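You operate a simulated robot arm through the tools that you are given. There is no shell and no other tool. Be economical: measure what you need, move in short steps, check, and stop when the job is done.

You run a simulated robot arm. Do the job below in one go: nothing can be reset, and whatever is moved stays where it is left.

Task
Draw out about 60 cm of blue ribbon and stand the teal spool beside it to compare the colours.
Fine: The spool is in the ribbon drawer; shut it again. Free the reel brake to draw, back to HOLD.
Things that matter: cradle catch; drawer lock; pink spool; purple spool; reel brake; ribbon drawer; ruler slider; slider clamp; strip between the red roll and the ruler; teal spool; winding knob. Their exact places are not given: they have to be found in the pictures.

Only the result counts: the job must be done as asked and must still hold three seconds after the hand-in. Knocking over, shifting, dropping, spilling or breaking anything else fails it.

Robot
A 6-joint arm with a two-finger parallel gripper on a trunk, on a base that drives. Base frame: it is fixed to the floor where the robot stands at the start and does not move with it; the origin is under the middle of the robot, x ahead of it, y to its left, z up. Lengths are in mm, angles in rad, forces in N, time in s.
With the tool pointing down near the work surface it reaches from about 180 to 760 mm from the robot's upright axis, wherever it stands. Its first joint turns from -2.897 to 2.897 rad. Places, roughly: cradle catch [200, 1200, 1000]; drawer lock [400, 100, 700]; pink spool, purple spool, teal spool [0, 1250, 750]; reel brake [500, 0, 1000]; ribbon drawer [200, 1300, 800]; ruler slider [400, 200, 1000]; slider clamp [400, 300, 1000]; strip between the red roll and the ruler [300, 800, 900]; winding knob [500, 300, 1000]. Payload 3.91 kg.
The tool frame sits at the grasp point between the pads (the TCP): z along the fingers, y along the line on which they close. The tips reach 30 mm beyond it. The gripper opens to 110 mm. The fingers are 20 mm wide and 10 mm thick; the gripper's body (48 by 112 mm) begins 55 mm behind the TCP.
Orientation is told as [roll, pitch, yaw] about the base's x, y, z axes, in that order, counted from this pose: with the fingers straight down and closing along the base's y, the tool's x points along the base's -x, its y along +y and its z along -z.

Tools
- The arm moves only by the tool apply_moves. Its argument "steps" is a list of rows, each a list of 6 numbers: the shift along the tool's x, y, z in mm, then the turn, a rotation vector about the tool's x, y, z in rad. In form: [[x, y, z, rx, ry, rz], ...]. A call has 1 to 8 rows; each row shifts and turns the commanded pose from where the row before left it, along the tool's axes as they then stand. "hand" is the gripper command, from -1 (shut) to 1 (fully open), values between in proportion, set as the call begins (left out, the last holds). A row lasts 0.2 s, in which the tool goes at most 50 mm and 0.15 rad; a call with a longer step from one row to the next is refused whole, and so is a gripper value outside its range. A pose out of reach is approached as far as the arm can. The call stops where the force on the tool passes 50 N (or 10 N more than at its start, if that is more) or the arm is blocked; 0.2 s more then pass. The fingers move at their own pace (about 45 mm/s each) and stop on an object; they squeeze with about 36 N. The grip force told is the motor's: it shows also when the fingers shut on nothing. Time passes only in rows, and 0.2 s behind the last, so rows that do not move let the fingers close. It gives the time, the measured TCP pose, the force on the tool (base axes), the opening and the grip force at its end, in the units of the frame above (readings bear some noise), with the torque about the TCP (base axes, N m) and any sound that the robot's microphone picked up.
- Cameras (640 x 400 px; columns grow to the right, rows downward): "scene" is now at [10.1, 185.4, 1549.9]; the picture's right is [0.41, -0.91, 0.00], its down [-0.69, -0.32, -0.65] and it looks along [0.59, 0.27, -0.76] (base axes); focal length 290 px, centre (320, 200). "wrist" rides on the gripper at [71, 22, -107] in the tool frame; the picture's right is [-0.29, 0.96, 0.00], its down [-0.76, -0.23, -0.61] and it looks along [-0.58, -0.18, 0.79] (tool axes); focal length 243 px, centre (320, 200).
- capture(camera): a new picture of that camera. No time passes.
- slide_trunk(by): slides the trunk up (or, below 0, down) by that many mm; the arm and the scene camera ride with it, the base frame stays. It gives what a move gives, with no picture.
- drive_base(legs): drives the robot by 1 to 6 legs, each [ahead, left, turn to the left] in mm, mm and rad, along the robot's own axes; the way and the turn of a leg run together, so that a leg with both is an arc; at most 1500 mm and 3.142 rad a leg. The arm and the cameras ride along, it lands a little off, and it stops where it bumps. It gives what a move gives.
- turn_head(pan, tilt): turns the head with the scene camera to pan (to the left, within 1.501 rad either way) and tilt (down, from -0.506 to 1.204), counted from straight ahead of the robot. It gives what a move gives.
- pixel_to_xyz(camera, pixels): for up to 12 pixels [column, row] of the newest picture of that camera ("zoom" is the newest enlarged one), the place [x, y, z] in the base frame of the surface seen there, good to about 3 mm. No time passes.
- zoom(camera, box): a new picture of the part [left, top, right, bottom] of that camera's present view, enlarged. No time passes.
- close_job(): hands the job in; it is judged then, once.

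Go step by step. Measure first, check grasps and placings, and put right what went wrong. The budget is 80 turns and 68 pictures, counting those below and the enlarged ones. Unless the task says otherwise, let go and move clear before handing in, and close with one line.

The tools are called after "Emit:" as a command line: name --pt "numbers of a row" for each row, then --argument value for the rest, lists and objects as JSON in quotes. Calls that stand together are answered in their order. apply_moves: Moves the arm, as the interface text tells. Its arguments: {"type":"object","properties":{"steps":{"type":"array"},"hand":{"type":"number"}},"required":["steps"]} The other tools are called the same way: slide_trunk (by) slides the trunk up or down; drive_base (legs) drives the base; turn_head (pan, tilt) turns the head that bears the scene camera; capture (camera) takes a picture; pixel_to_xyz (camera, pixels) gives the place of the surface under pixels of a picture; zoom (camera, box) takes an enlarged picture of a part of a camera's view; close_job () hands the job in.

At the start:

```text
time_s: 0.0
position: [344.4, 197.7, 1251.1]
ee_rot: [-0.002, 0.0, -0.001]
contact_force: [-0.6, 0.1, 0.2]
torque: [-0.01, -0.01, 0.01]
gripper_width: 110.1
finger_force: 0.0
trunk travel left (down, up): [-525.0, 65.0]
robot x, y, heading: [0.6, 0.3, 0.003]
head pan, tilt: [0.426, 0.867]
```

scene: 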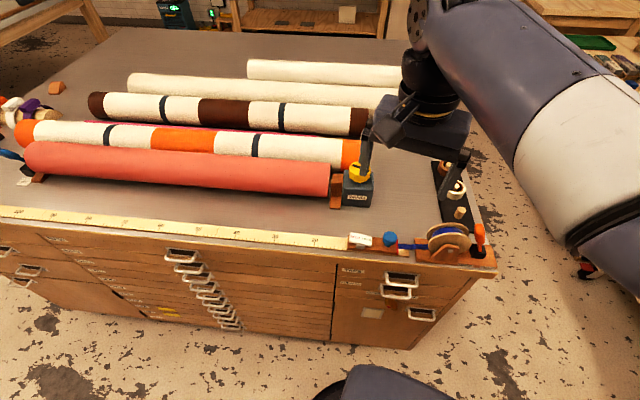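
wrist: 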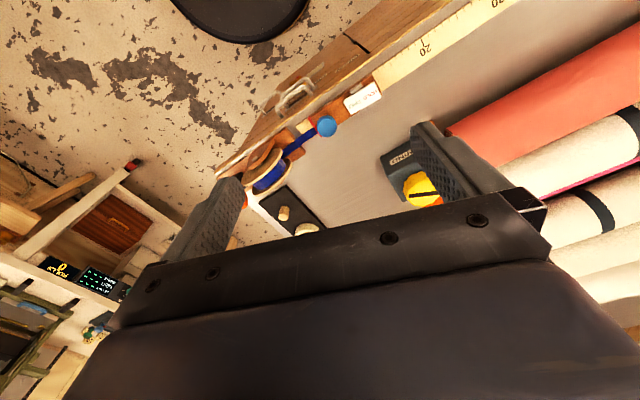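

The scene picture shows the bench with the blue reel at about (447,240), the slider at (365,240), and drawers below. I'll enlarge the reel area and the drawers.

Emit:
zoom --camera "scene" --box '[330, 150, 510, 270]'

Emit:
zoom --camera "scene" --box '[0, 200, 240, 350]'

Emit:
zoom --camera "scene" --box '[240, 220, 480, 360]'

Emit:
pixel_to_xyz --camera "scene" --pixels '[[363, 241], [390, 239], [447, 240], [479, 240], [450, 230], [359, 188], [345, 235], [10, 213], [150, 225], [400, 282], [180, 255], [25, 275]]'

```text
3.33 times, centred on (420, 210) of scene
```

zoom: 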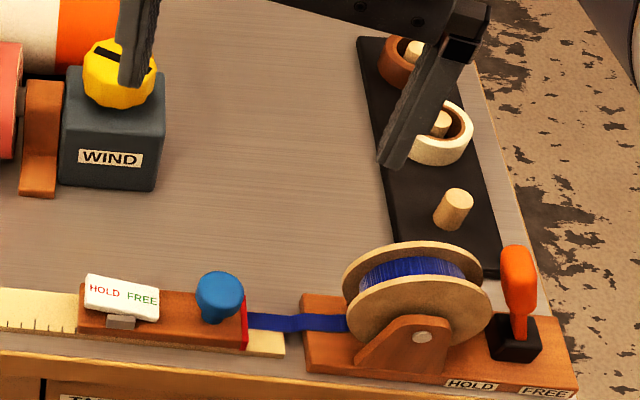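

```text
2.67 times, centred on (120, 275) of scene
```

zoom: 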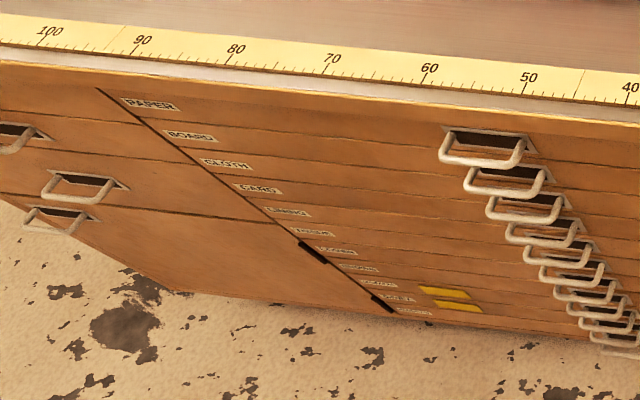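

```text
2.67 times, centred on (360, 290) of scene
```

zoom: 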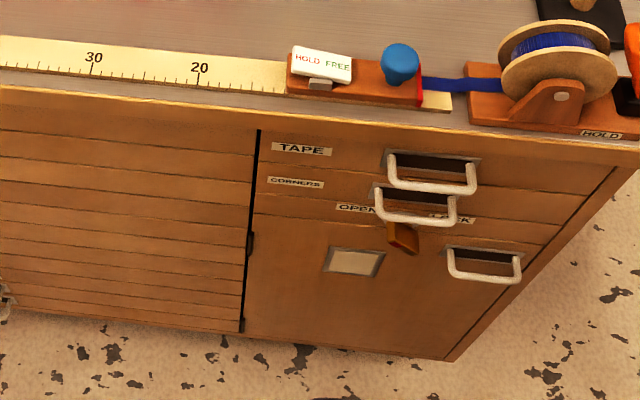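

```text
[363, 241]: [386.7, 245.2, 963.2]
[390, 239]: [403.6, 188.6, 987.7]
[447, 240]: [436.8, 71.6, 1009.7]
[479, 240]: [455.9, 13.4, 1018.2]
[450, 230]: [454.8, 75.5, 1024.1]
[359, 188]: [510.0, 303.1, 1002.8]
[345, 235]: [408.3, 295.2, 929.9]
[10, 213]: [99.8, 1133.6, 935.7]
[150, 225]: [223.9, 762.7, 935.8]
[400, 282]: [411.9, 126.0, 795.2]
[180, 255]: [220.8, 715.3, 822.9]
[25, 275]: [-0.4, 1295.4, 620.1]
```

The reel, the slider (HOLD/FREE rocker) and the drawer lock (OPEN/LOCK turn button) are on the right; the ribbon drawer must be at the far left. I'll look left.

Emit:
turn_head --pan 1.25 --tilt 0.55

Emit:
capture --camera "scene"

```text
time_s: 1.1
position: [345.2, 198.8, 1251.2]
ee_rot: [0.0, 0.001, 0.0]
contact_force: [0.1, -0.2, -0.9]
torque: [-0.01, -0.01, 0.03]
gripper_width: 110.2
finger_force: 0.1
trunk travel left (down, up): [-525.0, 65.0]
robot x, y, heading: [1.4, -0.7, -0.003]
head pan, tilt: [1.25, 0.55]
```

```text
62 pictures are left
```

scene: 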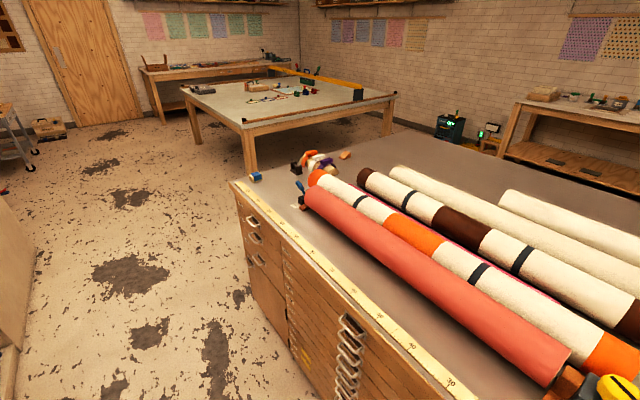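

Emit:
zoom --camera "scene" --box '[220, 140, 380, 240]'

Emit:
pixel_to_xyz --camera "scene" --pixels '[[254, 178], [301, 195], [253, 222], [254, 237], [240, 190], [243, 186], [350, 245], [353, 290], [345, 158], [310, 205], [430, 310], [395, 325]]'

```text
4.00 times, centred on (300, 190) of scene
```

zoom: 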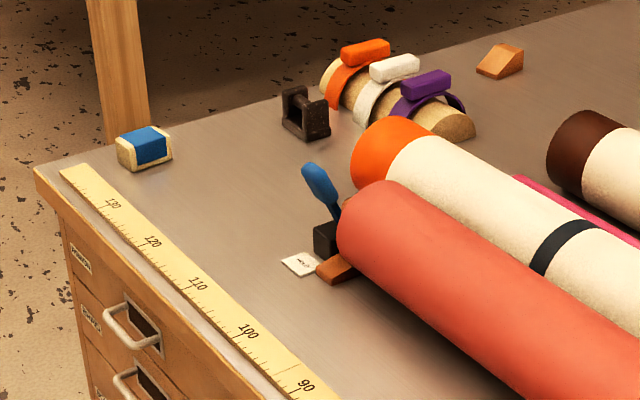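

```text
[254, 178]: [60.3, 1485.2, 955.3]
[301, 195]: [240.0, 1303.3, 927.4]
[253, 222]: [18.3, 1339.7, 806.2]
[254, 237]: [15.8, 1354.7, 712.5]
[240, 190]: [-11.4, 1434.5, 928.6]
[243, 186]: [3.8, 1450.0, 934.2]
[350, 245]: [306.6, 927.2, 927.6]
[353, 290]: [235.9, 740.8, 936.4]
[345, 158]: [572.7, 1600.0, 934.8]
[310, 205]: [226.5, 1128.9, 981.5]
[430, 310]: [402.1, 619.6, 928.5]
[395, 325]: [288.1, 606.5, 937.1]
```

The bench front edge runs at about 0.325 rad to the base axes. I'll turn the robot to face it squarely, then look at the lock and reel.

Emit:
drive_base --legs '[[0, 0, 0.325]]'

Emit:
turn_head --pan -0.1 --tilt 1.0

Emit:
capture --camera "scene"

```text
time_s: 2.6
position: [261.0, 298.9, 1252.0]
ee_rot: [0.001, -0.001, 0.329]
contact_force: [-0.6, -0.2, 0.0]
torque: [0.03, -0.03, 0.01]
gripper_width: 109.9
finger_force: 0.1
trunk travel left (down, up): [-525.0, 65.0]
robot x, y, heading: [-2.2, -1.2, 0.323]
head pan, tilt: [1.25, 0.55]
```

```text
time_s: 4.1
position: [262.3, 298.4, 1251.8]
ee_rot: [-0.001, 0.0, 0.329]
contact_force: [-0.4, -0.4, 0.0]
torque: [0.0, 0.0, -0.01]
gripper_width: 110.2
finger_force: 0.0
trunk travel left (down, up): [-525.0, 65.0]
robot x, y, heading: [1.2, -1.2, 0.332]
head pan, tilt: [-0.099, 1.0]
```

```text
60 pictures are left
```

scene: 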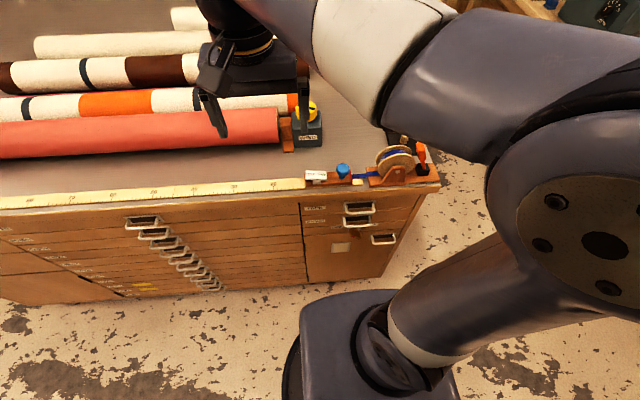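

Emit:
zoom --camera "scene" --box '[300, 130, 445, 220]'

Emit:
zoom --camera "scene" --box '[296, 190, 424, 270]'

Emit:
pixel_to_xyz --camera "zoom" --pixels '[[310, 70], [290, 175], [230, 175], [265, 200], [355, 160], [420, 240], [250, 290], [330, 175]]'

```text
4.41 times, centred on (372, 175) of scene
```

zoom: 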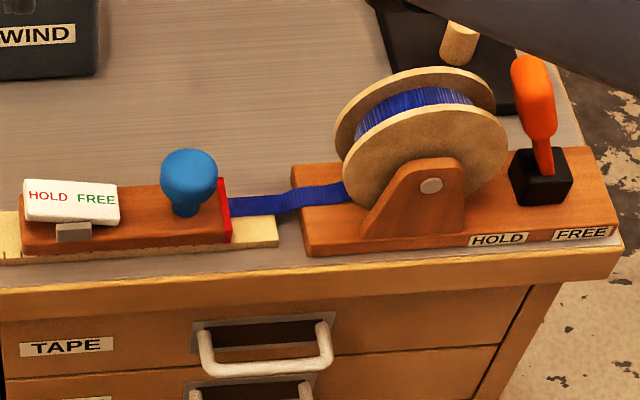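

```text
5.00 times, centred on (360, 230) of scene
```

zoom: 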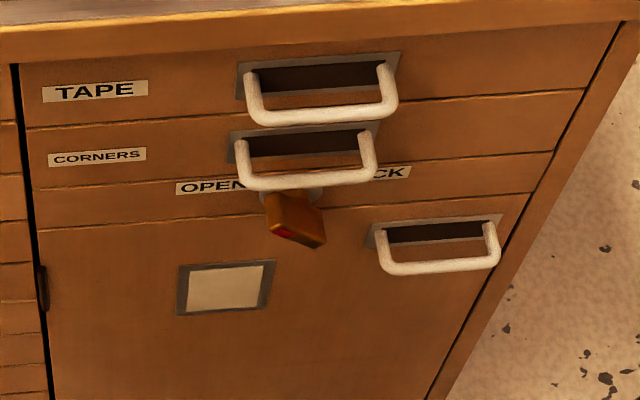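

```text
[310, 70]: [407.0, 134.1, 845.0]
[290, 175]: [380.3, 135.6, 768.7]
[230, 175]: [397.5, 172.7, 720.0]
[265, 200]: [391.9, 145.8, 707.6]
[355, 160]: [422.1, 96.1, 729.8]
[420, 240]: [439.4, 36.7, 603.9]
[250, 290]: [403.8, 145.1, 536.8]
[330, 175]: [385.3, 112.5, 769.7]
```

Pointer edge of the slider is red at its right end, with the ribbon running to the reel. I'll bring the wrist camera over the slider for a close look at the rocker and knob.

Emit:
apply_moves --pt "-10 -24 20 0 0 0" --pt "-10 -24 20 0 0 0" --pt "-10 -24 20 0 0 0" --pt "-10 -24 20 0 0 0" --pt "-10 -24 20 0 0 0" --hand 0.2

Emit:
capture --camera "wrist"

Emit:
zoom --camera "scene" --box '[300, 130, 445, 220]'

Emit:
pixel_to_xyz --camera "zoom" --pixels '[[190, 165], [190, 190], [190, 210], [225, 210], [110, 190], [28, 188], [70, 215], [140, 230], [540, 75], [545, 120], [543, 165], [430, 185]]'

```text
time_s: 5.3
position: [348.3, 201.5, 1151.5]
ee_rot: [0.001, -0.001, 0.33]
contact_force: [0.4, 0.5, 0.6]
torque: [-0.01, -0.01, 0.02]
gripper_width: 65.8
finger_force: 0.1
trunk travel left (down, up): [-525.0, 65.0]
robot x, y, heading: [1.1, -2.5, 0.33]
head pan, tilt: [-0.099, 1.0]
```

```text
57 pictures are left
```

wrist: 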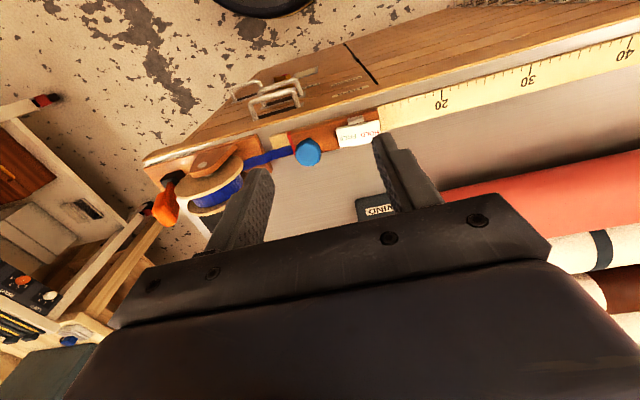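

```text
4.41 times, centred on (372, 175) of scene
```

zoom: 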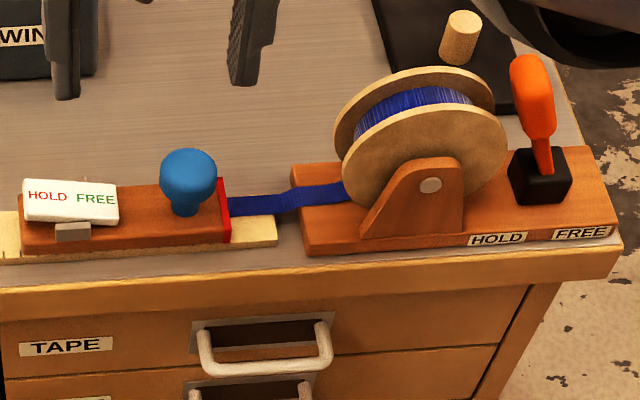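

```text
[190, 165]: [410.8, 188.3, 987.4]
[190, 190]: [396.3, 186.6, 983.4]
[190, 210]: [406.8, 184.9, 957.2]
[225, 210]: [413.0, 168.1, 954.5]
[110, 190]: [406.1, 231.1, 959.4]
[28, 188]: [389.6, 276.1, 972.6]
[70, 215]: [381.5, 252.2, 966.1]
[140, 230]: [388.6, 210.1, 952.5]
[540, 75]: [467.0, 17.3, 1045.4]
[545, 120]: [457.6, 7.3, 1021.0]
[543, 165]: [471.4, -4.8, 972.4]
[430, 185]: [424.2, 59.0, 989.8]
```

Rocker reads HOLD end high (z 973) and FREE end low (z 959), so the clamp seems free; the brake lever leans left toward HOLD. I'll measure the lever and reel clearances.

Emit:
pixel_to_xyz --camera "zoom" --pixels '[[430, 72], [485, 88], [500, 150], [528, 58], [515, 80], [553, 85], [535, 62], [525, 110], [548, 150], [495, 240], [580, 234], [560, 185]]'

Emit:
zoom --camera "wrist" --box '[130, 100, 400, 260]'

Emit:
pixel_to_xyz --camera "wrist" --pixels '[[444, 93], [530, 68], [620, 42], [444, 107], [530, 85], [166, 205], [292, 150], [307, 152]]'

```text
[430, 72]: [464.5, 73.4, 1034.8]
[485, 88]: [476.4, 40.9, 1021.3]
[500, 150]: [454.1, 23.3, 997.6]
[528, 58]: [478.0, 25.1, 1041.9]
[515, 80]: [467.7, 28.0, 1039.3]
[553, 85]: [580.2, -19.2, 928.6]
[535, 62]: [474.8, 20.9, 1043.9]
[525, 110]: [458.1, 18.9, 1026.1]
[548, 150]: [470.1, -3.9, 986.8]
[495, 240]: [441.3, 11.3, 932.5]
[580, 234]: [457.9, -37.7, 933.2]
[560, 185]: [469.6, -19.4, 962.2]
```

```text
2.37 times, centred on (265, 180) of wrist
```

zoom: 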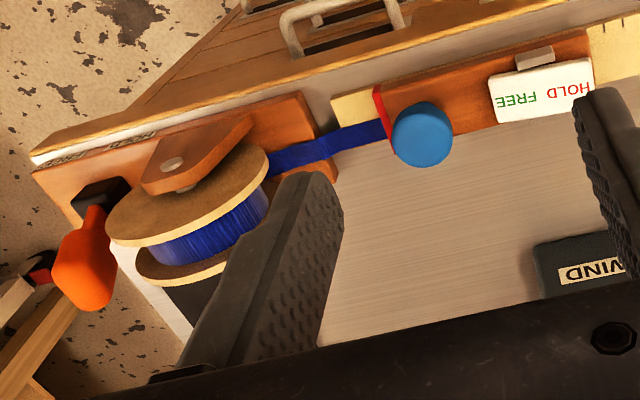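

```text
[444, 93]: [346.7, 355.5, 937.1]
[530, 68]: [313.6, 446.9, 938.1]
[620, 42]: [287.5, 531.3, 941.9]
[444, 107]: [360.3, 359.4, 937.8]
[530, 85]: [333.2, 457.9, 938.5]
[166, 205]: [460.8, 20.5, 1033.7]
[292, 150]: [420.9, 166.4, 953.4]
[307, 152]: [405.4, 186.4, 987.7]
```

Ruler zero is at u≈24 mm (u along the bench), 60 cm at u≈624. The red mark reads about 0, so I'll drive 300 mm left along the bench so both ends are in reach, and then push the brake lever.

Emit:
drive_base --legs '[[0, 300, 0]]'

Emit:
turn_head --pan -0.5 --tilt 0.85

Emit:
capture --camera "scene"

```text
time_s: 7.3
position: [252.4, 483.6, 1150.9]
ee_rot: [0.0, 0.0, 0.321]
contact_force: [0.0, 0.4, 0.2]
torque: [-0.01, -0.01, 0.01]
gripper_width: 66.1
finger_force: 0.0
trunk travel left (down, up): [-525.0, 65.0]
robot x, y, heading: [-95.5, 283.9, 0.314]
head pan, tilt: [-0.099, 1.0]
```

```text
time_s: 8.2
position: [254.2, 481.3, 1150.9]
ee_rot: [0.001, 0.0, 0.321]
contact_force: [0.2, 0.8, 0.8]
torque: [-0.02, 0.01, 0.0]
gripper_width: 66.1
finger_force: 0.1
trunk travel left (down, up): [-525.0, 65.0]
robot x, y, heading: [-94.5, 286.3, 0.317]
head pan, tilt: [-0.499, 0.85]
```

```text
54 pictures are left
```

scene: 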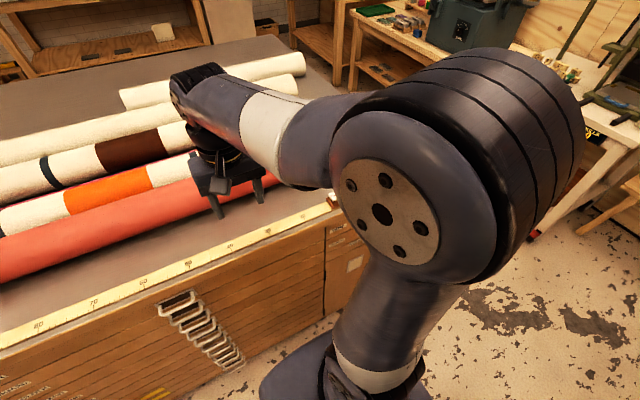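

The arm hides the reel from the head, so I'll use the wrist camera. I'm moving the closed fingers high to just left of the brake lever top (about [461,40]).

Emit:
apply_moves --pt "-5.2 -44 0 0 0 0" --pt "-5.2 -44 0 0 0 0" --pt "-5.2 -44 0 0 0 0" --pt "-5.2 -44 0 0 0 0" --pt "-5.2 -44 0 0 0 0" --pt "-5.2 -44 0 0 0 0" --pt "-5.2 -44 0 0 0 0" --pt "-5.2 -44 0 0 0 0" --hand -1

Emit:
apply_moves --pt "-5.2 -44 10 0 0 0" --pt "-5.2 -44 10 0 0 0" --pt "-5.2 -42 15 0 0 0" --pt "0 0 0 0 0 0"

Emit:
capture --camera "wrist"

```text
time_s: 10.0
position: [402.4, 158.0, 1151.0]
ee_rot: [0.001, 0.0, 0.32]
contact_force: [-0.1, 0.0, 0.5]
torque: [0.04, -0.01, -0.01]
gripper_width: 0.0
finger_force: 36.0
trunk travel left (down, up): [-525.0, 65.0]
robot x, y, heading: [-97.6, 286.9, 0.324]
head pan, tilt: [-0.499, 0.85]
```

```text
time_s: 11.0
position: [460.3, 41.5, 1114.6]
ee_rot: [0.0, 0.0, 0.322]
contact_force: [-0.5, -0.2, 0.0]
torque: [-0.02, 0.01, -0.01]
gripper_width: 0.2
finger_force: 35.8
trunk travel left (down, up): [-525.0, 65.0]
robot x, y, heading: [-94.5, 281.6, 0.322]
head pan, tilt: [-0.499, 0.85]
```

```text
53 pictures are left
```

wrist: 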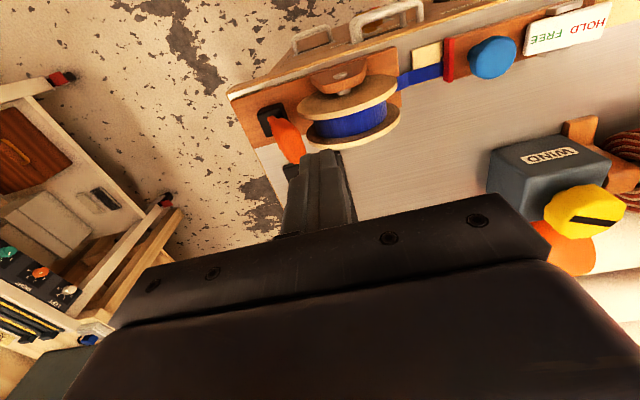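

Emit:
pixel_to_xyz --camera "wrist" --pixels '[[290, 145], [295, 155], [282, 125], [300, 148], [268, 120], [350, 110], [345, 85], [375, 145]]'

Emit:
apply_moves --pt "0 0 25 0 0 0" --pt "0 0 26 0 0 0"

Emit:
zoom --camera "wrist" --box '[220, 50, 440, 190]'

```text
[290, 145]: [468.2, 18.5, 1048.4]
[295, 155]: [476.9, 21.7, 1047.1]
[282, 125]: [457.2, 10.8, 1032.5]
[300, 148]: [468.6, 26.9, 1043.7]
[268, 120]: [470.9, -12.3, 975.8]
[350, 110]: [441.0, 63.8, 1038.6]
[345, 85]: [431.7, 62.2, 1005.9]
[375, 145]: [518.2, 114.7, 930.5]
```

```text
time_s: 11.6
position: [458.6, 43.8, 1065.7]
ee_rot: [0.001, 0.0, 0.323]
contact_force: [-0.3, -0.3, -0.8]
torque: [0.0, -0.01, -0.03]
gripper_width: 0.0
finger_force: 36.1
trunk travel left (down, up): [-525.0, 65.0]
robot x, y, heading: [-96.7, 287.8, 0.318]
head pan, tilt: [-0.499, 0.85]
```

```text
2.86 times, centred on (330, 120) of wrist
```

zoom: 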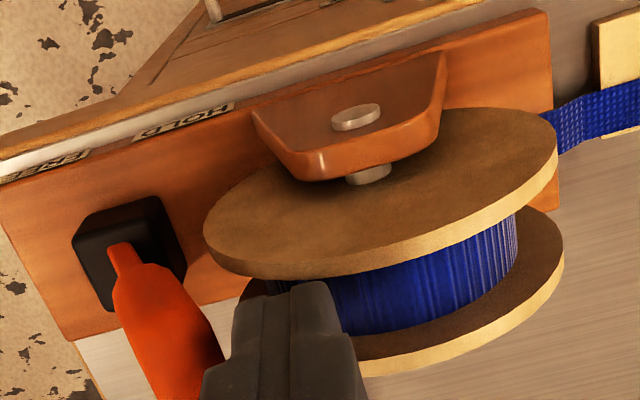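

The finger sits left of the lever top, clear of the reel. Pushing right (−y tool) in steps.

Emit:
apply_moves --pt "0 -8 0 0 0 0" --pt "0 -8 0 0 0 0" --pt "0 -8 0 0 0 0" --pt "0 -8 0 0 0 0" --pt "0 -8 0 0 0 0"

Emit:
zoom --camera "wrist" --box '[220, 50, 440, 190]'

```text
time_s: 12.8
position: [470.9, 4.3, 1064.2]
ee_rot: [-0.001, -0.002, 0.318]
contact_force: [0.0, 0.1, 0.5]
torque: [0.0, 0.01, 0.0]
gripper_width: 0.2
finger_force: 36.0
trunk travel left (down, up): [-525.0, 65.0]
robot x, y, heading: [-96.4, 287.1, 0.319]
head pan, tilt: [-0.499, 0.85]
```

```text
2.86 times, centred on (330, 120) of wrist
```

zoom: 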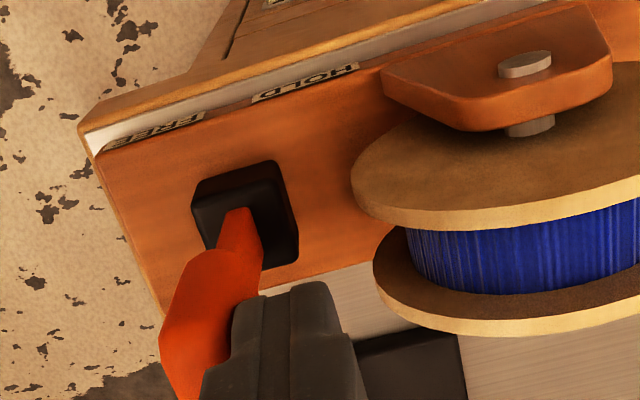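

Emit:
apply_moves --pt "0 -6 0 0 0 0" --pt "0 -6 0 0 0 0" --pt "0 -6 0 0 0 0" --pt "0 -4 0 0 0 0"

Emit:
zoom --camera "wrist" --box '[220, 50, 440, 190]'

Emit:
pixel_to_xyz --camera "zoom" --pixels '[[210, 280], [200, 320], [185, 350], [240, 230]]'

```text
time_s: 13.8
position: [479.1, -16.0, 1064.5]
ee_rot: [-0.001, 0.001, 0.319]
contact_force: [0.3, -0.2, 0.1]
torque: [0.02, 0.01, 0.03]
gripper_width: 0.0
finger_force: 36.0
trunk travel left (down, up): [-525.0, 65.0]
robot x, y, heading: [-91.7, 286.9, 0.318]
head pan, tilt: [-0.499, 0.85]
```

```text
2.86 times, centred on (330, 120) of wrist
```

zoom: 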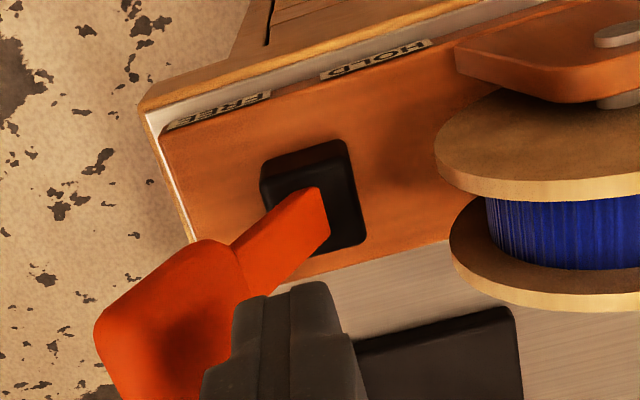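

```text
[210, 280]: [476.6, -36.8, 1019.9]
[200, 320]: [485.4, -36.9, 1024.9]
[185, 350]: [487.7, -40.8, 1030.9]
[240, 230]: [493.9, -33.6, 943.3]
```

The lever has swung over to FREE. Now I raise, go to the blue knob (about [409,186,987]) and grip it.

Emit:
apply_moves --pt "0 0 -30 0 0 0" --pt "0 0 -10 0 0 0" --pt "0.6 42.7 0 0 0 0" --pt "0.6 42.7 0 0 0 0" --pt "0.6 42.7 0 0 0 0" --pt "0.6 42.7 0 0 0 0" --pt "0.6 43 0 0 0 0" --pt "0 0 20 0 0 0" --hand -0.1

Emit:
zoom --camera "wrist" --box '[160, 60, 480, 260]'

Emit:
pixel_to_xyz --camera "zoom" --pixels '[[330, 150], [320, 120], [340, 180]]'

```text
time_s: 15.6
position: [408.2, 186.3, 1084.7]
ee_rot: [0.001, 0.001, 0.32]
contact_force: [-0.4, -0.3, 0.1]
torque: [-0.05, 0.0, -0.04]
gripper_width: 49.6
finger_force: 0.1
trunk travel left (down, up): [-525.0, 65.0]
robot x, y, heading: [-94.7, 282.9, 0.318]
head pan, tilt: [-0.499, 0.85]
```

```text
2.00 times, centred on (320, 160) of wrist
```

zoom: 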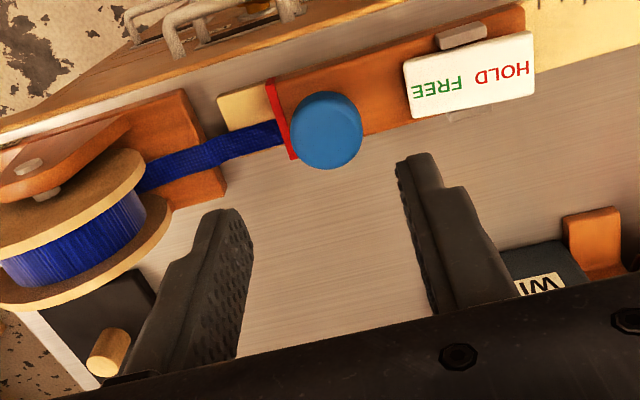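

```text
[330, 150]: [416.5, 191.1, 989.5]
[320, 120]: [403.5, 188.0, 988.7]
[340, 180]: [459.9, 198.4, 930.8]
```

Knob top centre is about [406,189,989]; descending and closing.

Emit:
apply_moves --pt "0 2 30 0 0 0" --pt "0 1 30 0 0 0" --pt "0 0 30 0 0 0"

Emit:
apply_moves --pt "0 0 0 0 0 0" --pt "0 0 0 0 0 0" --pt "0 0 0 0 0 0" --pt "0 0 0 0 0 0" --hand -1

Emit:
zoom --camera "wrist" --box '[160, 60, 480, 260]'

```text
time_s: 16.4
position: [409.5, 187.8, 995.6]
ee_rot: [0.001, 0.0, 0.319]
contact_force: [-0.2, -0.4, -0.3]
torque: [0.01, 0.03, 0.03]
gripper_width: 49.6
finger_force: 0.1
trunk travel left (down, up): [-525.0, 65.0]
robot x, y, heading: [-94.5, 282.3, 0.323]
head pan, tilt: [-0.499, 0.85]
```

```text
time_s: 17.4
position: [409.2, 188.6, 996.2]
ee_rot: [0.001, 0.0, 0.322]
contact_force: [-0.5, 0.2, -4.8]
torque: [0.03, -0.24, -0.06]
gripper_width: 31.4
finger_force: 44.6
trunk travel left (down, up): [-525.0, 65.0]
robot x, y, heading: [-95.8, 284.5, 0.32]
head pan, tilt: [-0.499, 0.85]
```

```text
2.00 times, centred on (320, 160) of wrist
```

zoom: 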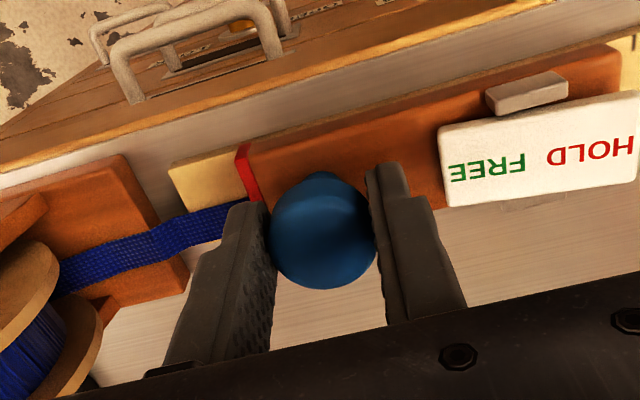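

Knob gripped (31 mm). A short test pull left along the ruler.

Emit:
apply_moves --pt "0 5 0 0 0 0" --pt "0 10 0 0 0 0" --pt "0 10 0 0 0 0"

Emit:
zoom --camera "wrist" --box '[160, 60, 480, 260]'

```text
time_s: 18.2
position: [400.5, 212.5, 996.5]
ee_rot: [-0.002, -0.002, 0.322]
contact_force: [9.5, 1.4, 14.2]
torque: [-0.27, 0.58, -0.06]
gripper_width: 31.2
finger_force: 45.1
trunk travel left (down, up): [-525.0, 65.0]
robot x, y, heading: [-94.2, 285.4, 0.319]
head pan, tilt: [-0.499, 0.85]
```

```text
2.00 times, centred on (320, 160) of wrist
```

zoom: 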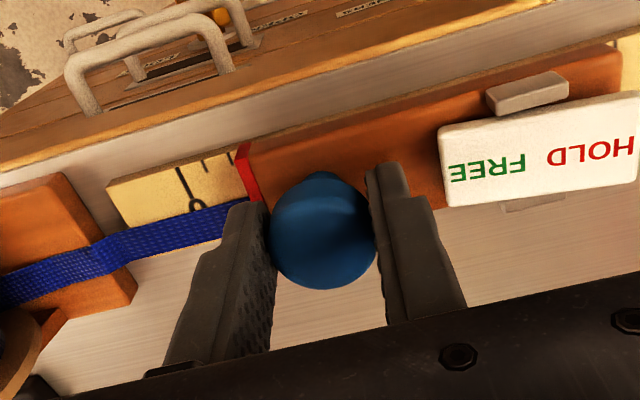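

The slider runs freely and the ruler's 0 is now uncovered. Continuing the pull with a small correction away from the robot.

Emit:
apply_moves --pt "-1 15 -1 0 0 0" --pt "0 30 0 0 0 0" --pt "0 40 0 0 0 0" --pt "0 40 0 0 0 0" --pt "0 40 0 0 0 0" --pt "0 40 0 0 0 0"

```text
time_s: 19.6
position: [337.3, 410.2, 995.5]
ee_rot: [-0.002, -0.009, 0.322]
contact_force: [15.9, 8.6, 31.9]
torque: [-0.11, -0.12, 0.08]
gripper_width: 31.2
finger_force: 45.2
trunk travel left (down, up): [-525.0, 65.0]
robot x, y, heading: [-96.8, 282.1, 0.322]
head pan, tilt: [-0.499, 0.85]
```

Slider direction is about 0.314 rad; I'll trim the command sideways and slightly upward to unload, and continue.

Emit:
apply_moves --pt "-1.2 5 -2 0 0 0" --pt "-0.8 10 -1 0 0 0" --pt "-0.3 40 0 0 0 0" --pt "-0.3 40 0 0 0 0" --pt "-0.3 40 0 0 0 0" --pt "-0.3 40 0 0 0 0"

Emit:
apply_moves --pt "-0.3 40 0 0 0 0" --pt "-0.3 40 0 0 0 0" --pt "-0.3 40 0 0 0 0" --pt "-0.3 15 0 0 0 0"

Emit:
capture --camera "wrist"

```text
time_s: 21.0
position: [284.6, 573.5, 995.2]
ee_rot: [-0.004, 0.008, 0.321]
contact_force: [4.5, 4.7, -28.9]
torque: [-0.14, -0.46, 0.14]
gripper_width: 31.5
finger_force: 44.7
trunk travel left (down, up): [-525.0, 65.0]
robot x, y, heading: [-97.6, 283.4, 0.32]
head pan, tilt: [-0.499, 0.85]
```

```text
time_s: 22.0
position: [241.6, 703.5, 996.7]
ee_rot: [-0.006, 0.006, 0.32]
contact_force: [-13.4, -5.2, -32.5]
torque: [-0.46, 0.9, -0.08]
gripper_width: 31.2
finger_force: 45.1
trunk travel left (down, up): [-525.0, 65.0]
robot x, y, heading: [-96.6, 285.0, 0.317]
head pan, tilt: [-0.499, 0.85]
```

```text
46 pictures are left
```

wrist: 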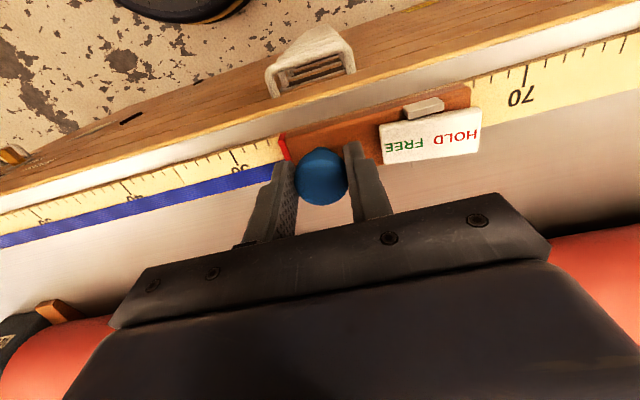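

Emit:
zoom --camera "wrist" --box '[170, 100, 330, 200]'

Emit:
pixel_to_xyz --camera "wrist" --pixels '[[525, 78], [282, 147], [231, 150], [525, 64]]'

```text
4.00 times, centred on (250, 150) of wrist
```

zoom: 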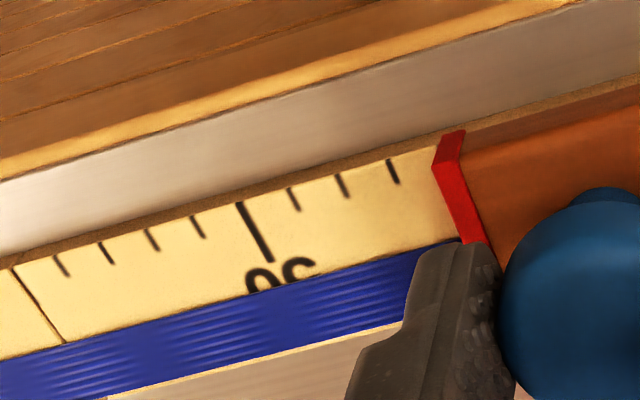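

```text
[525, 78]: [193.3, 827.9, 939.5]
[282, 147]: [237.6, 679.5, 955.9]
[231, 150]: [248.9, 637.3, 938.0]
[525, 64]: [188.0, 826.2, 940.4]
```

The red mark reads about 54 cm (50 tick at zoom (240,205)). Moving 58 mm more, with force trims.

Emit:
apply_moves --pt "1 8 1.5 0 0 0" --pt "-0.1 20 0.5 0 0 0" --pt "-0.1 20 0 0 0 0" --pt "-0.1 10 0 0 0 0" --pt "0 0 0 0 0 0"

Emit:
zoom --camera "wrist" --box '[170, 100, 330, 200]'

```text
time_s: 23.2
position: [223.3, 759.3, 995.8]
ee_rot: [-0.003, 0.0, 0.321]
contact_force: [-11.2, -4.6, -17.2]
torque: [-0.24, 0.43, -0.06]
gripper_width: 31.1
finger_force: 44.7
trunk travel left (down, up): [-525.0, 65.0]
robot x, y, heading: [-96.2, 285.6, 0.328]
head pan, tilt: [-0.499, 0.85]
```

```text
4.00 times, centred on (250, 150) of wrist
```

zoom: 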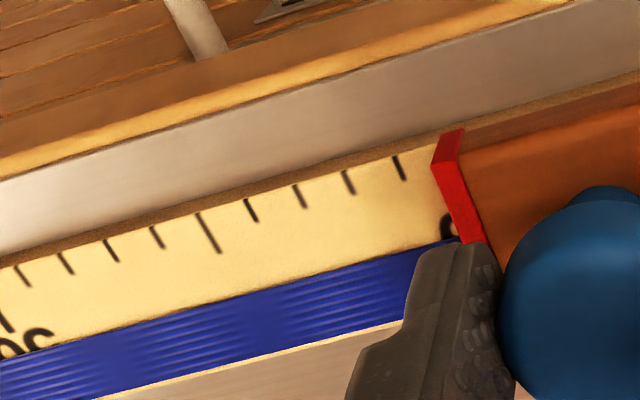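

The mark now reads just about 60. I'll open the fingers and see if the slider stays.

Emit:
apply_moves --pt "0 0 0 0 0 0" --pt "0 0 0 0 0 0" --pt "0 0 0 0 0 0" --hand -0.1

Emit:
zoom --camera "wrist" --box '[170, 60, 490, 260]'

```text
time_s: 24.0
position: [225.8, 759.9, 997.1]
ee_rot: [0.0, -0.002, 0.32]
contact_force: [0.1, 1.2, -0.4]
torque: [0.0, -0.06, -0.03]
gripper_width: 49.7
finger_force: 0.0
trunk travel left (down, up): [-525.0, 65.0]
robot x, y, heading: [-92.0, 283.0, 0.321]
head pan, tilt: [-0.499, 0.85]
```

```text
2.00 times, centred on (330, 160) of wrist
```

zoom: 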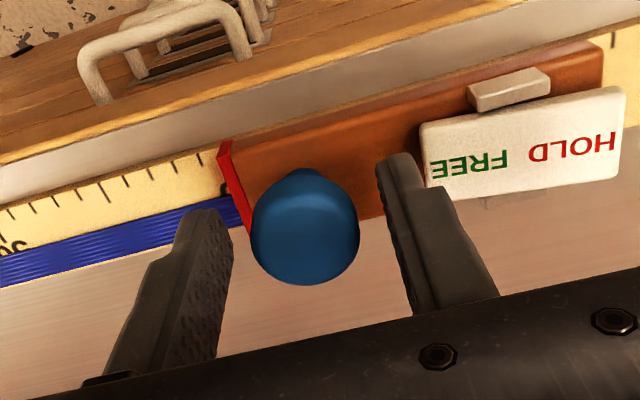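

The slider stays put with the fingers open. Now I rise and go back to the brake lever's right side to push it back to HOLD.

Emit:
apply_moves --pt "0 0 -40 0 0 0" --pt "0 0 -45 0 0 0" --pt "0 0 -30 0 0 0" --pt "0.3 -48 0 0 0 0" --pt "0.3 -48 0 0 0 0" --pt "0.3 -48 0 0 0 0" --pt "0.3 -48 0 0 0 0" --pt "0.3 -48 0 0 0 0" --hand -1

Emit:
apply_moves --pt "0.3 -48 0 0 0 0" --pt "0.3 -48 0 0 0 0" --pt "0.3 -48 0 0 0 0" --pt "0.3 -48 0 0 0 0" --pt "0.3 -48 0 0 0 0" --pt "0.3 -48 0 0 0 0" --pt "0.3 -48 0 0 0 0" --pt "0.3 -48 0 0 0 0"

Emit:
apply_moves --pt "0.3 -48 0 0 0 0" --pt "0.3 -48 0 0 0 0" --pt "0.3 -48 0 0 0 0" --pt "0.3 -48 0 0 0 0" --pt "0.3 -48 0 0 0 0" --pt "0 0 0 0 0 0"

Emit:
capture --camera "wrist"

```text
time_s: 25.8
position: [299.3, 527.4, 1109.9]
ee_rot: [0.0, 0.001, 0.322]
contact_force: [-0.1, 0.5, -0.2]
torque: [-0.02, -0.01, -0.01]
gripper_width: 0.1
finger_force: 36.2
trunk travel left (down, up): [-525.0, 65.0]
robot x, y, heading: [-94.9, 283.8, 0.322]
head pan, tilt: [-0.499, 0.85]
```

```text
time_s: 27.6
position: [416.9, 163.1, 1112.5]
ee_rot: [0.001, -0.001, 0.322]
contact_force: [-0.1, 0.6, -0.2]
torque: [-0.01, 0.02, -0.01]
gripper_width: 0.3
finger_force: 36.4
trunk travel left (down, up): [-525.0, 65.0]
robot x, y, heading: [-94.9, 282.5, 0.322]
head pan, tilt: [-0.499, 0.85]
```

```text
time_s: 29.0
position: [488.5, -65.3, 1111.3]
ee_rot: [0.002, 0.0, 0.321]
contact_force: [0.0, -0.5, 0.5]
torque: [0.04, -0.01, 0.01]
gripper_width: 0.0
finger_force: 35.9
trunk travel left (down, up): [-525.0, 65.0]
robot x, y, heading: [-95.9, 288.9, 0.317]
head pan, tilt: [-0.499, 0.85]
```

```text
42 pictures are left
```

wrist: 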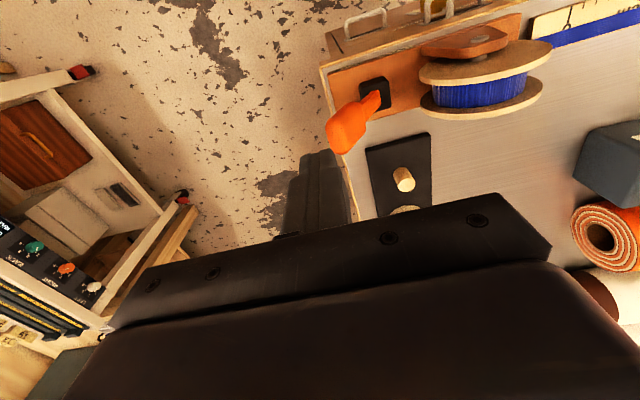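

Emit:
pixel_to_xyz --camera "wrist" --pixels '[[332, 130], [345, 125], [340, 148], [345, 138], [370, 103], [335, 115]]'

```text
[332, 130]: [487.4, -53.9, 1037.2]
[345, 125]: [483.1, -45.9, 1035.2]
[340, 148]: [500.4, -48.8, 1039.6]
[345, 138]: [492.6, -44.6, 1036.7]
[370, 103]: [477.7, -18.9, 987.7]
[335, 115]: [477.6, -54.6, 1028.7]
```

Lever's right edge is near [487,-56]; I shift 12 mm right, descend, and push left.

Emit:
apply_moves --pt "-3 -13 0 0 0 0" --pt "0 0 30 0 0 0" --pt "0 0 29 0 0 0"

Emit:
apply_moves --pt "0 9 0 0 0 0" --pt "0 9 0 0 0 0" --pt "0 9 -1 0 0 0" --pt "0 9 -1 0 0 0" --pt "0 9 -2 0 0 0" --pt "0 9 -2 0 0 0" --pt "0 8 -2 0 0 0"

Emit:
zoom --camera "wrist" --box '[240, 30, 460, 170]'

```text
time_s: 29.8
position: [497.2, -75.3, 1052.0]
ee_rot: [0.001, -0.003, 0.32]
contact_force: [-0.5, 0.6, -0.7]
torque: [0.03, 0.0, 0.01]
gripper_width: 0.0
finger_force: 36.3
trunk travel left (down, up): [-525.0, 65.0]
robot x, y, heading: [-96.0, 284.7, 0.318]
head pan, tilt: [-0.499, 0.85]
```

```text
time_s: 31.4
position: [479.1, -16.2, 1060.6]
ee_rot: [-0.001, 0.0, 0.32]
contact_force: [-0.2, 0.0, -0.1]
torque: [-0.02, 0.02, 0.01]
gripper_width: 0.0
finger_force: 36.0
trunk travel left (down, up): [-525.0, 65.0]
robot x, y, heading: [-95.1, 281.6, 0.318]
head pan, tilt: [-0.499, 0.85]
```

```text
2.86 times, centred on (350, 100) of wrist
```

zoom: 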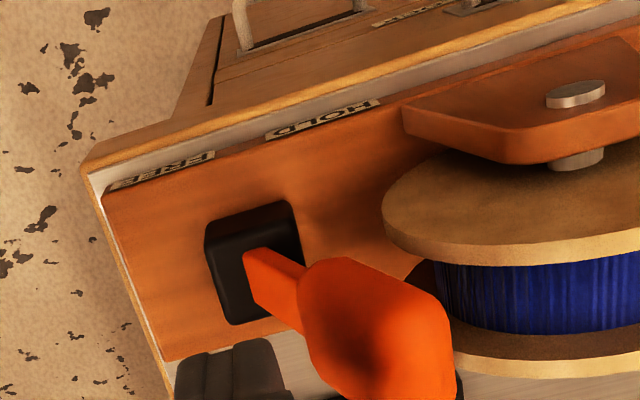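

Emit:
pixel_to_xyz --camera "zoom" --pixels '[[420, 360], [400, 330], [360, 310], [345, 265], [275, 275]]'

Emit:
apply_moves --pt "0 3 0 0 0 0" --pt "0 4 0 0 0 0" --pt "0 -10 0 0 0 0" --pt "0 -5 -20 0 0 0" --pt "0 0 -35 0 0 0"

Emit:
zoom --camera "wrist" --box '[240, 30, 520, 205]'

Emit:
pixel_to_xyz --camera "zoom" --pixels '[[260, 235], [270, 250], [225, 185], [245, 210]]'

```text
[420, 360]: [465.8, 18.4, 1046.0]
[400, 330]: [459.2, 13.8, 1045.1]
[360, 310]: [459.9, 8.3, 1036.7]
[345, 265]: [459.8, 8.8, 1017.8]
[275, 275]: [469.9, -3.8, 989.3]
```

```text
time_s: 32.6
position: [482.4, -24.6, 1114.6]
ee_rot: [0.001, 0.001, 0.32]
contact_force: [0.0, 0.9, 0.3]
torque: [-0.03, 0.01, 0.02]
gripper_width: 0.0
finger_force: 35.9
trunk travel left (down, up): [-525.0, 65.0]
robot x, y, heading: [-98.0, 284.7, 0.324]
head pan, tilt: [-0.499, 0.85]
```

```text
2.29 times, centred on (380, 118) of wrist
```

zoom: 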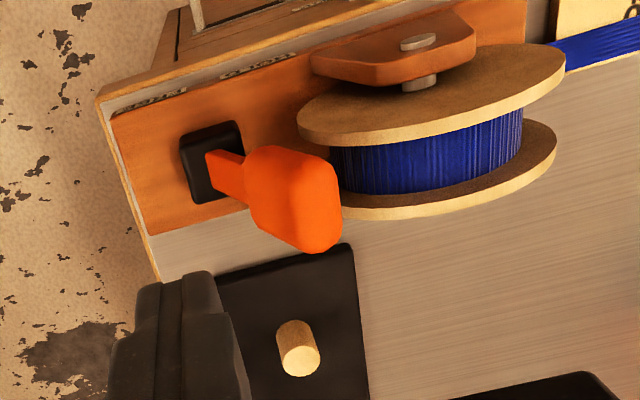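

```text
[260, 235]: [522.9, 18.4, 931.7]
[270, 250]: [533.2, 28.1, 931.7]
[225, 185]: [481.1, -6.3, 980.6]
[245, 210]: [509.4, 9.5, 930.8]
```

The brake is back at HOLD (lever top at the original spot). Next I back away from the bench and lower the trunk to look at the drawer lock squarely.

Emit:
drive_base --legs '[[-550, 0, 0]]'

Emit:
slide_trunk --by -400

Emit:
turn_head --pan 0.2 --tilt 0.3

Emit:
capture --camera "scene"

```text
time_s: 34.9
position: [128.0, -146.2, 1122.2]
ee_rot: [-0.003, -0.006, 0.309]
contact_force: [-1.2, -1.6, 0.4]
torque: [0.05, -0.07, 0.02]
gripper_width: 0.0
finger_force: 35.4
trunk travel left (down, up): [-525.0, 65.0]
robot x, y, heading: [-437.9, 172.8, 0.307]
head pan, tilt: [-0.499, 0.85]
stopped in leg 1: the robot was blocked; the commanded pose is now the measured one
```

```text
time_s: 38.7
position: [131.9, -144.1, 717.8]
ee_rot: [-0.002, -0.004, 0.31]
contact_force: [0.3, -0.1, 0.9]
torque: [-0.01, -0.02, 0.01]
gripper_width: 0.2
finger_force: 35.9
trunk travel left (down, up): [-125.0, 465.0]
robot x, y, heading: [-436.2, 170.9, 0.315]
head pan, tilt: [-0.499, 0.85]
```

```text
time_s: 39.8
position: [132.6, -145.1, 718.8]
ee_rot: [-0.002, -0.003, 0.31]
contact_force: [0.4, 0.5, 0.6]
torque: [0.02, -0.02, 0.01]
gripper_width: 0.0
finger_force: 36.4
trunk travel left (down, up): [-125.0, 465.0]
robot x, y, heading: [-439.6, 170.9, 0.317]
head pan, tilt: [0.201, 0.3]
```

```text
39 pictures are left
```

scene: 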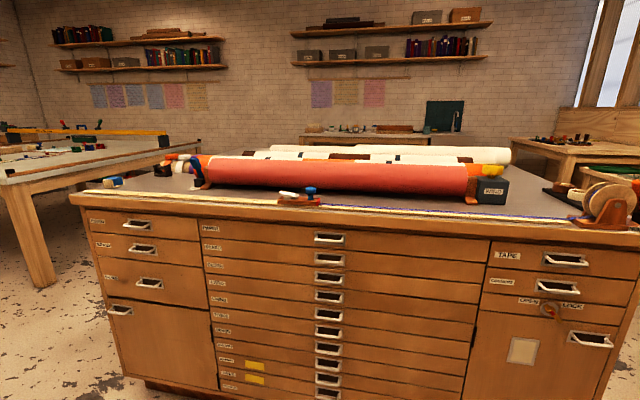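

I bumped something behind after 370 mm, so I won't back up further. The lock is visible at (550,307) and the left drawers at (130,240); zooming both.

Emit:
zoom --camera "scene" --box '[470, 230, 630, 330]'

Emit:
pixel_to_xyz --camera "zoom" --pixels '[[320, 310], [350, 330], [235, 280], [440, 300], [320, 290], [300, 240], [370, 140]]'

Emit:
zoom --camera "scene" --box '[70, 200, 230, 300]'

Emit:
pixel_to_xyz --camera "zoom" --pixels '[[275, 103], [275, 205], [310, 340], [240, 340], [370, 340], [200, 330], [160, 305], [270, 110], [500, 260], [90, 100]]'

```text
4.00 times, centred on (550, 280) of scene
```

zoom: 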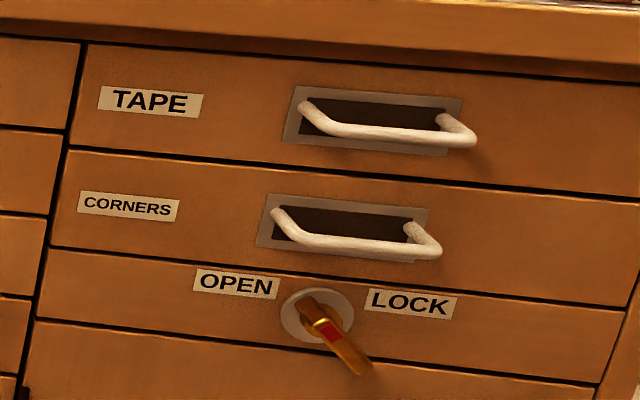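

```text
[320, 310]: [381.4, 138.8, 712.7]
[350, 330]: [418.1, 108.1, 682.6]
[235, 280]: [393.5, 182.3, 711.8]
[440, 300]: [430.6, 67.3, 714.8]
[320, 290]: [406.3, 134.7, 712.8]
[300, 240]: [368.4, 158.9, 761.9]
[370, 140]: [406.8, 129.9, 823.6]
```

```text
4.00 times, centred on (150, 250) of scene
```

zoom: 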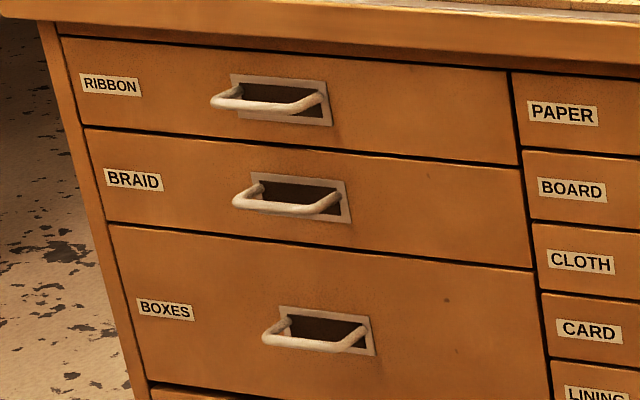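

```text
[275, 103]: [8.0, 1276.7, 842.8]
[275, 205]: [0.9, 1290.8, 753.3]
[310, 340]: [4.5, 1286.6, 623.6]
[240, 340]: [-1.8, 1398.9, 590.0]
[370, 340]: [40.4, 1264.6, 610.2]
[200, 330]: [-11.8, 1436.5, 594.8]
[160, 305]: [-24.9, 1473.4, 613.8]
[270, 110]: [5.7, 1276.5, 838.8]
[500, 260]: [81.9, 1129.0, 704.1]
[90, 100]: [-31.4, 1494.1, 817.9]
```

Emit:
zoom --camera "scene" --box '[534, 292, 574, 332]'

Emit:
pixel_to_xyz --camera "zoom" --pixels '[[120, 110], [150, 150], [190, 190], [230, 240], [250, 270], [270, 290], [100, 120], [180, 130], [280, 310]]'

```text
10.00 times, centred on (554, 312) of scene
```

zoom: 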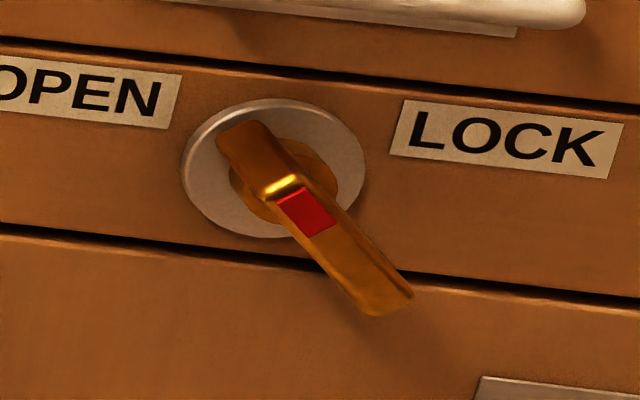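

```text
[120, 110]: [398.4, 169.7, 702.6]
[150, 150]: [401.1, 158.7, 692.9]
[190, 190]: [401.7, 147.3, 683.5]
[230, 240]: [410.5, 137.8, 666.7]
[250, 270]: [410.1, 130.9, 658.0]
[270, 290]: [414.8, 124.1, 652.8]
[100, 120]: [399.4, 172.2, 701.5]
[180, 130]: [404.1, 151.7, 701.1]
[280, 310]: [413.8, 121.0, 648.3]
```

Emit:
pixel_to_xyz --camera "zoom" --pixels '[[235, 135], [265, 165], [285, 195], [305, 210], [330, 245], [360, 280], [395, 300], [270, 225], [220, 200]]'

```text
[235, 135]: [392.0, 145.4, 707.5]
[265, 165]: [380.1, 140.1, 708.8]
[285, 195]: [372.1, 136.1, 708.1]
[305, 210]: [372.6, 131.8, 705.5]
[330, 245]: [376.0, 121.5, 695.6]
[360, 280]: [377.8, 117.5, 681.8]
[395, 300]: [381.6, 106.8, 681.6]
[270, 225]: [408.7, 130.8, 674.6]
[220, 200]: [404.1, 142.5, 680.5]
```

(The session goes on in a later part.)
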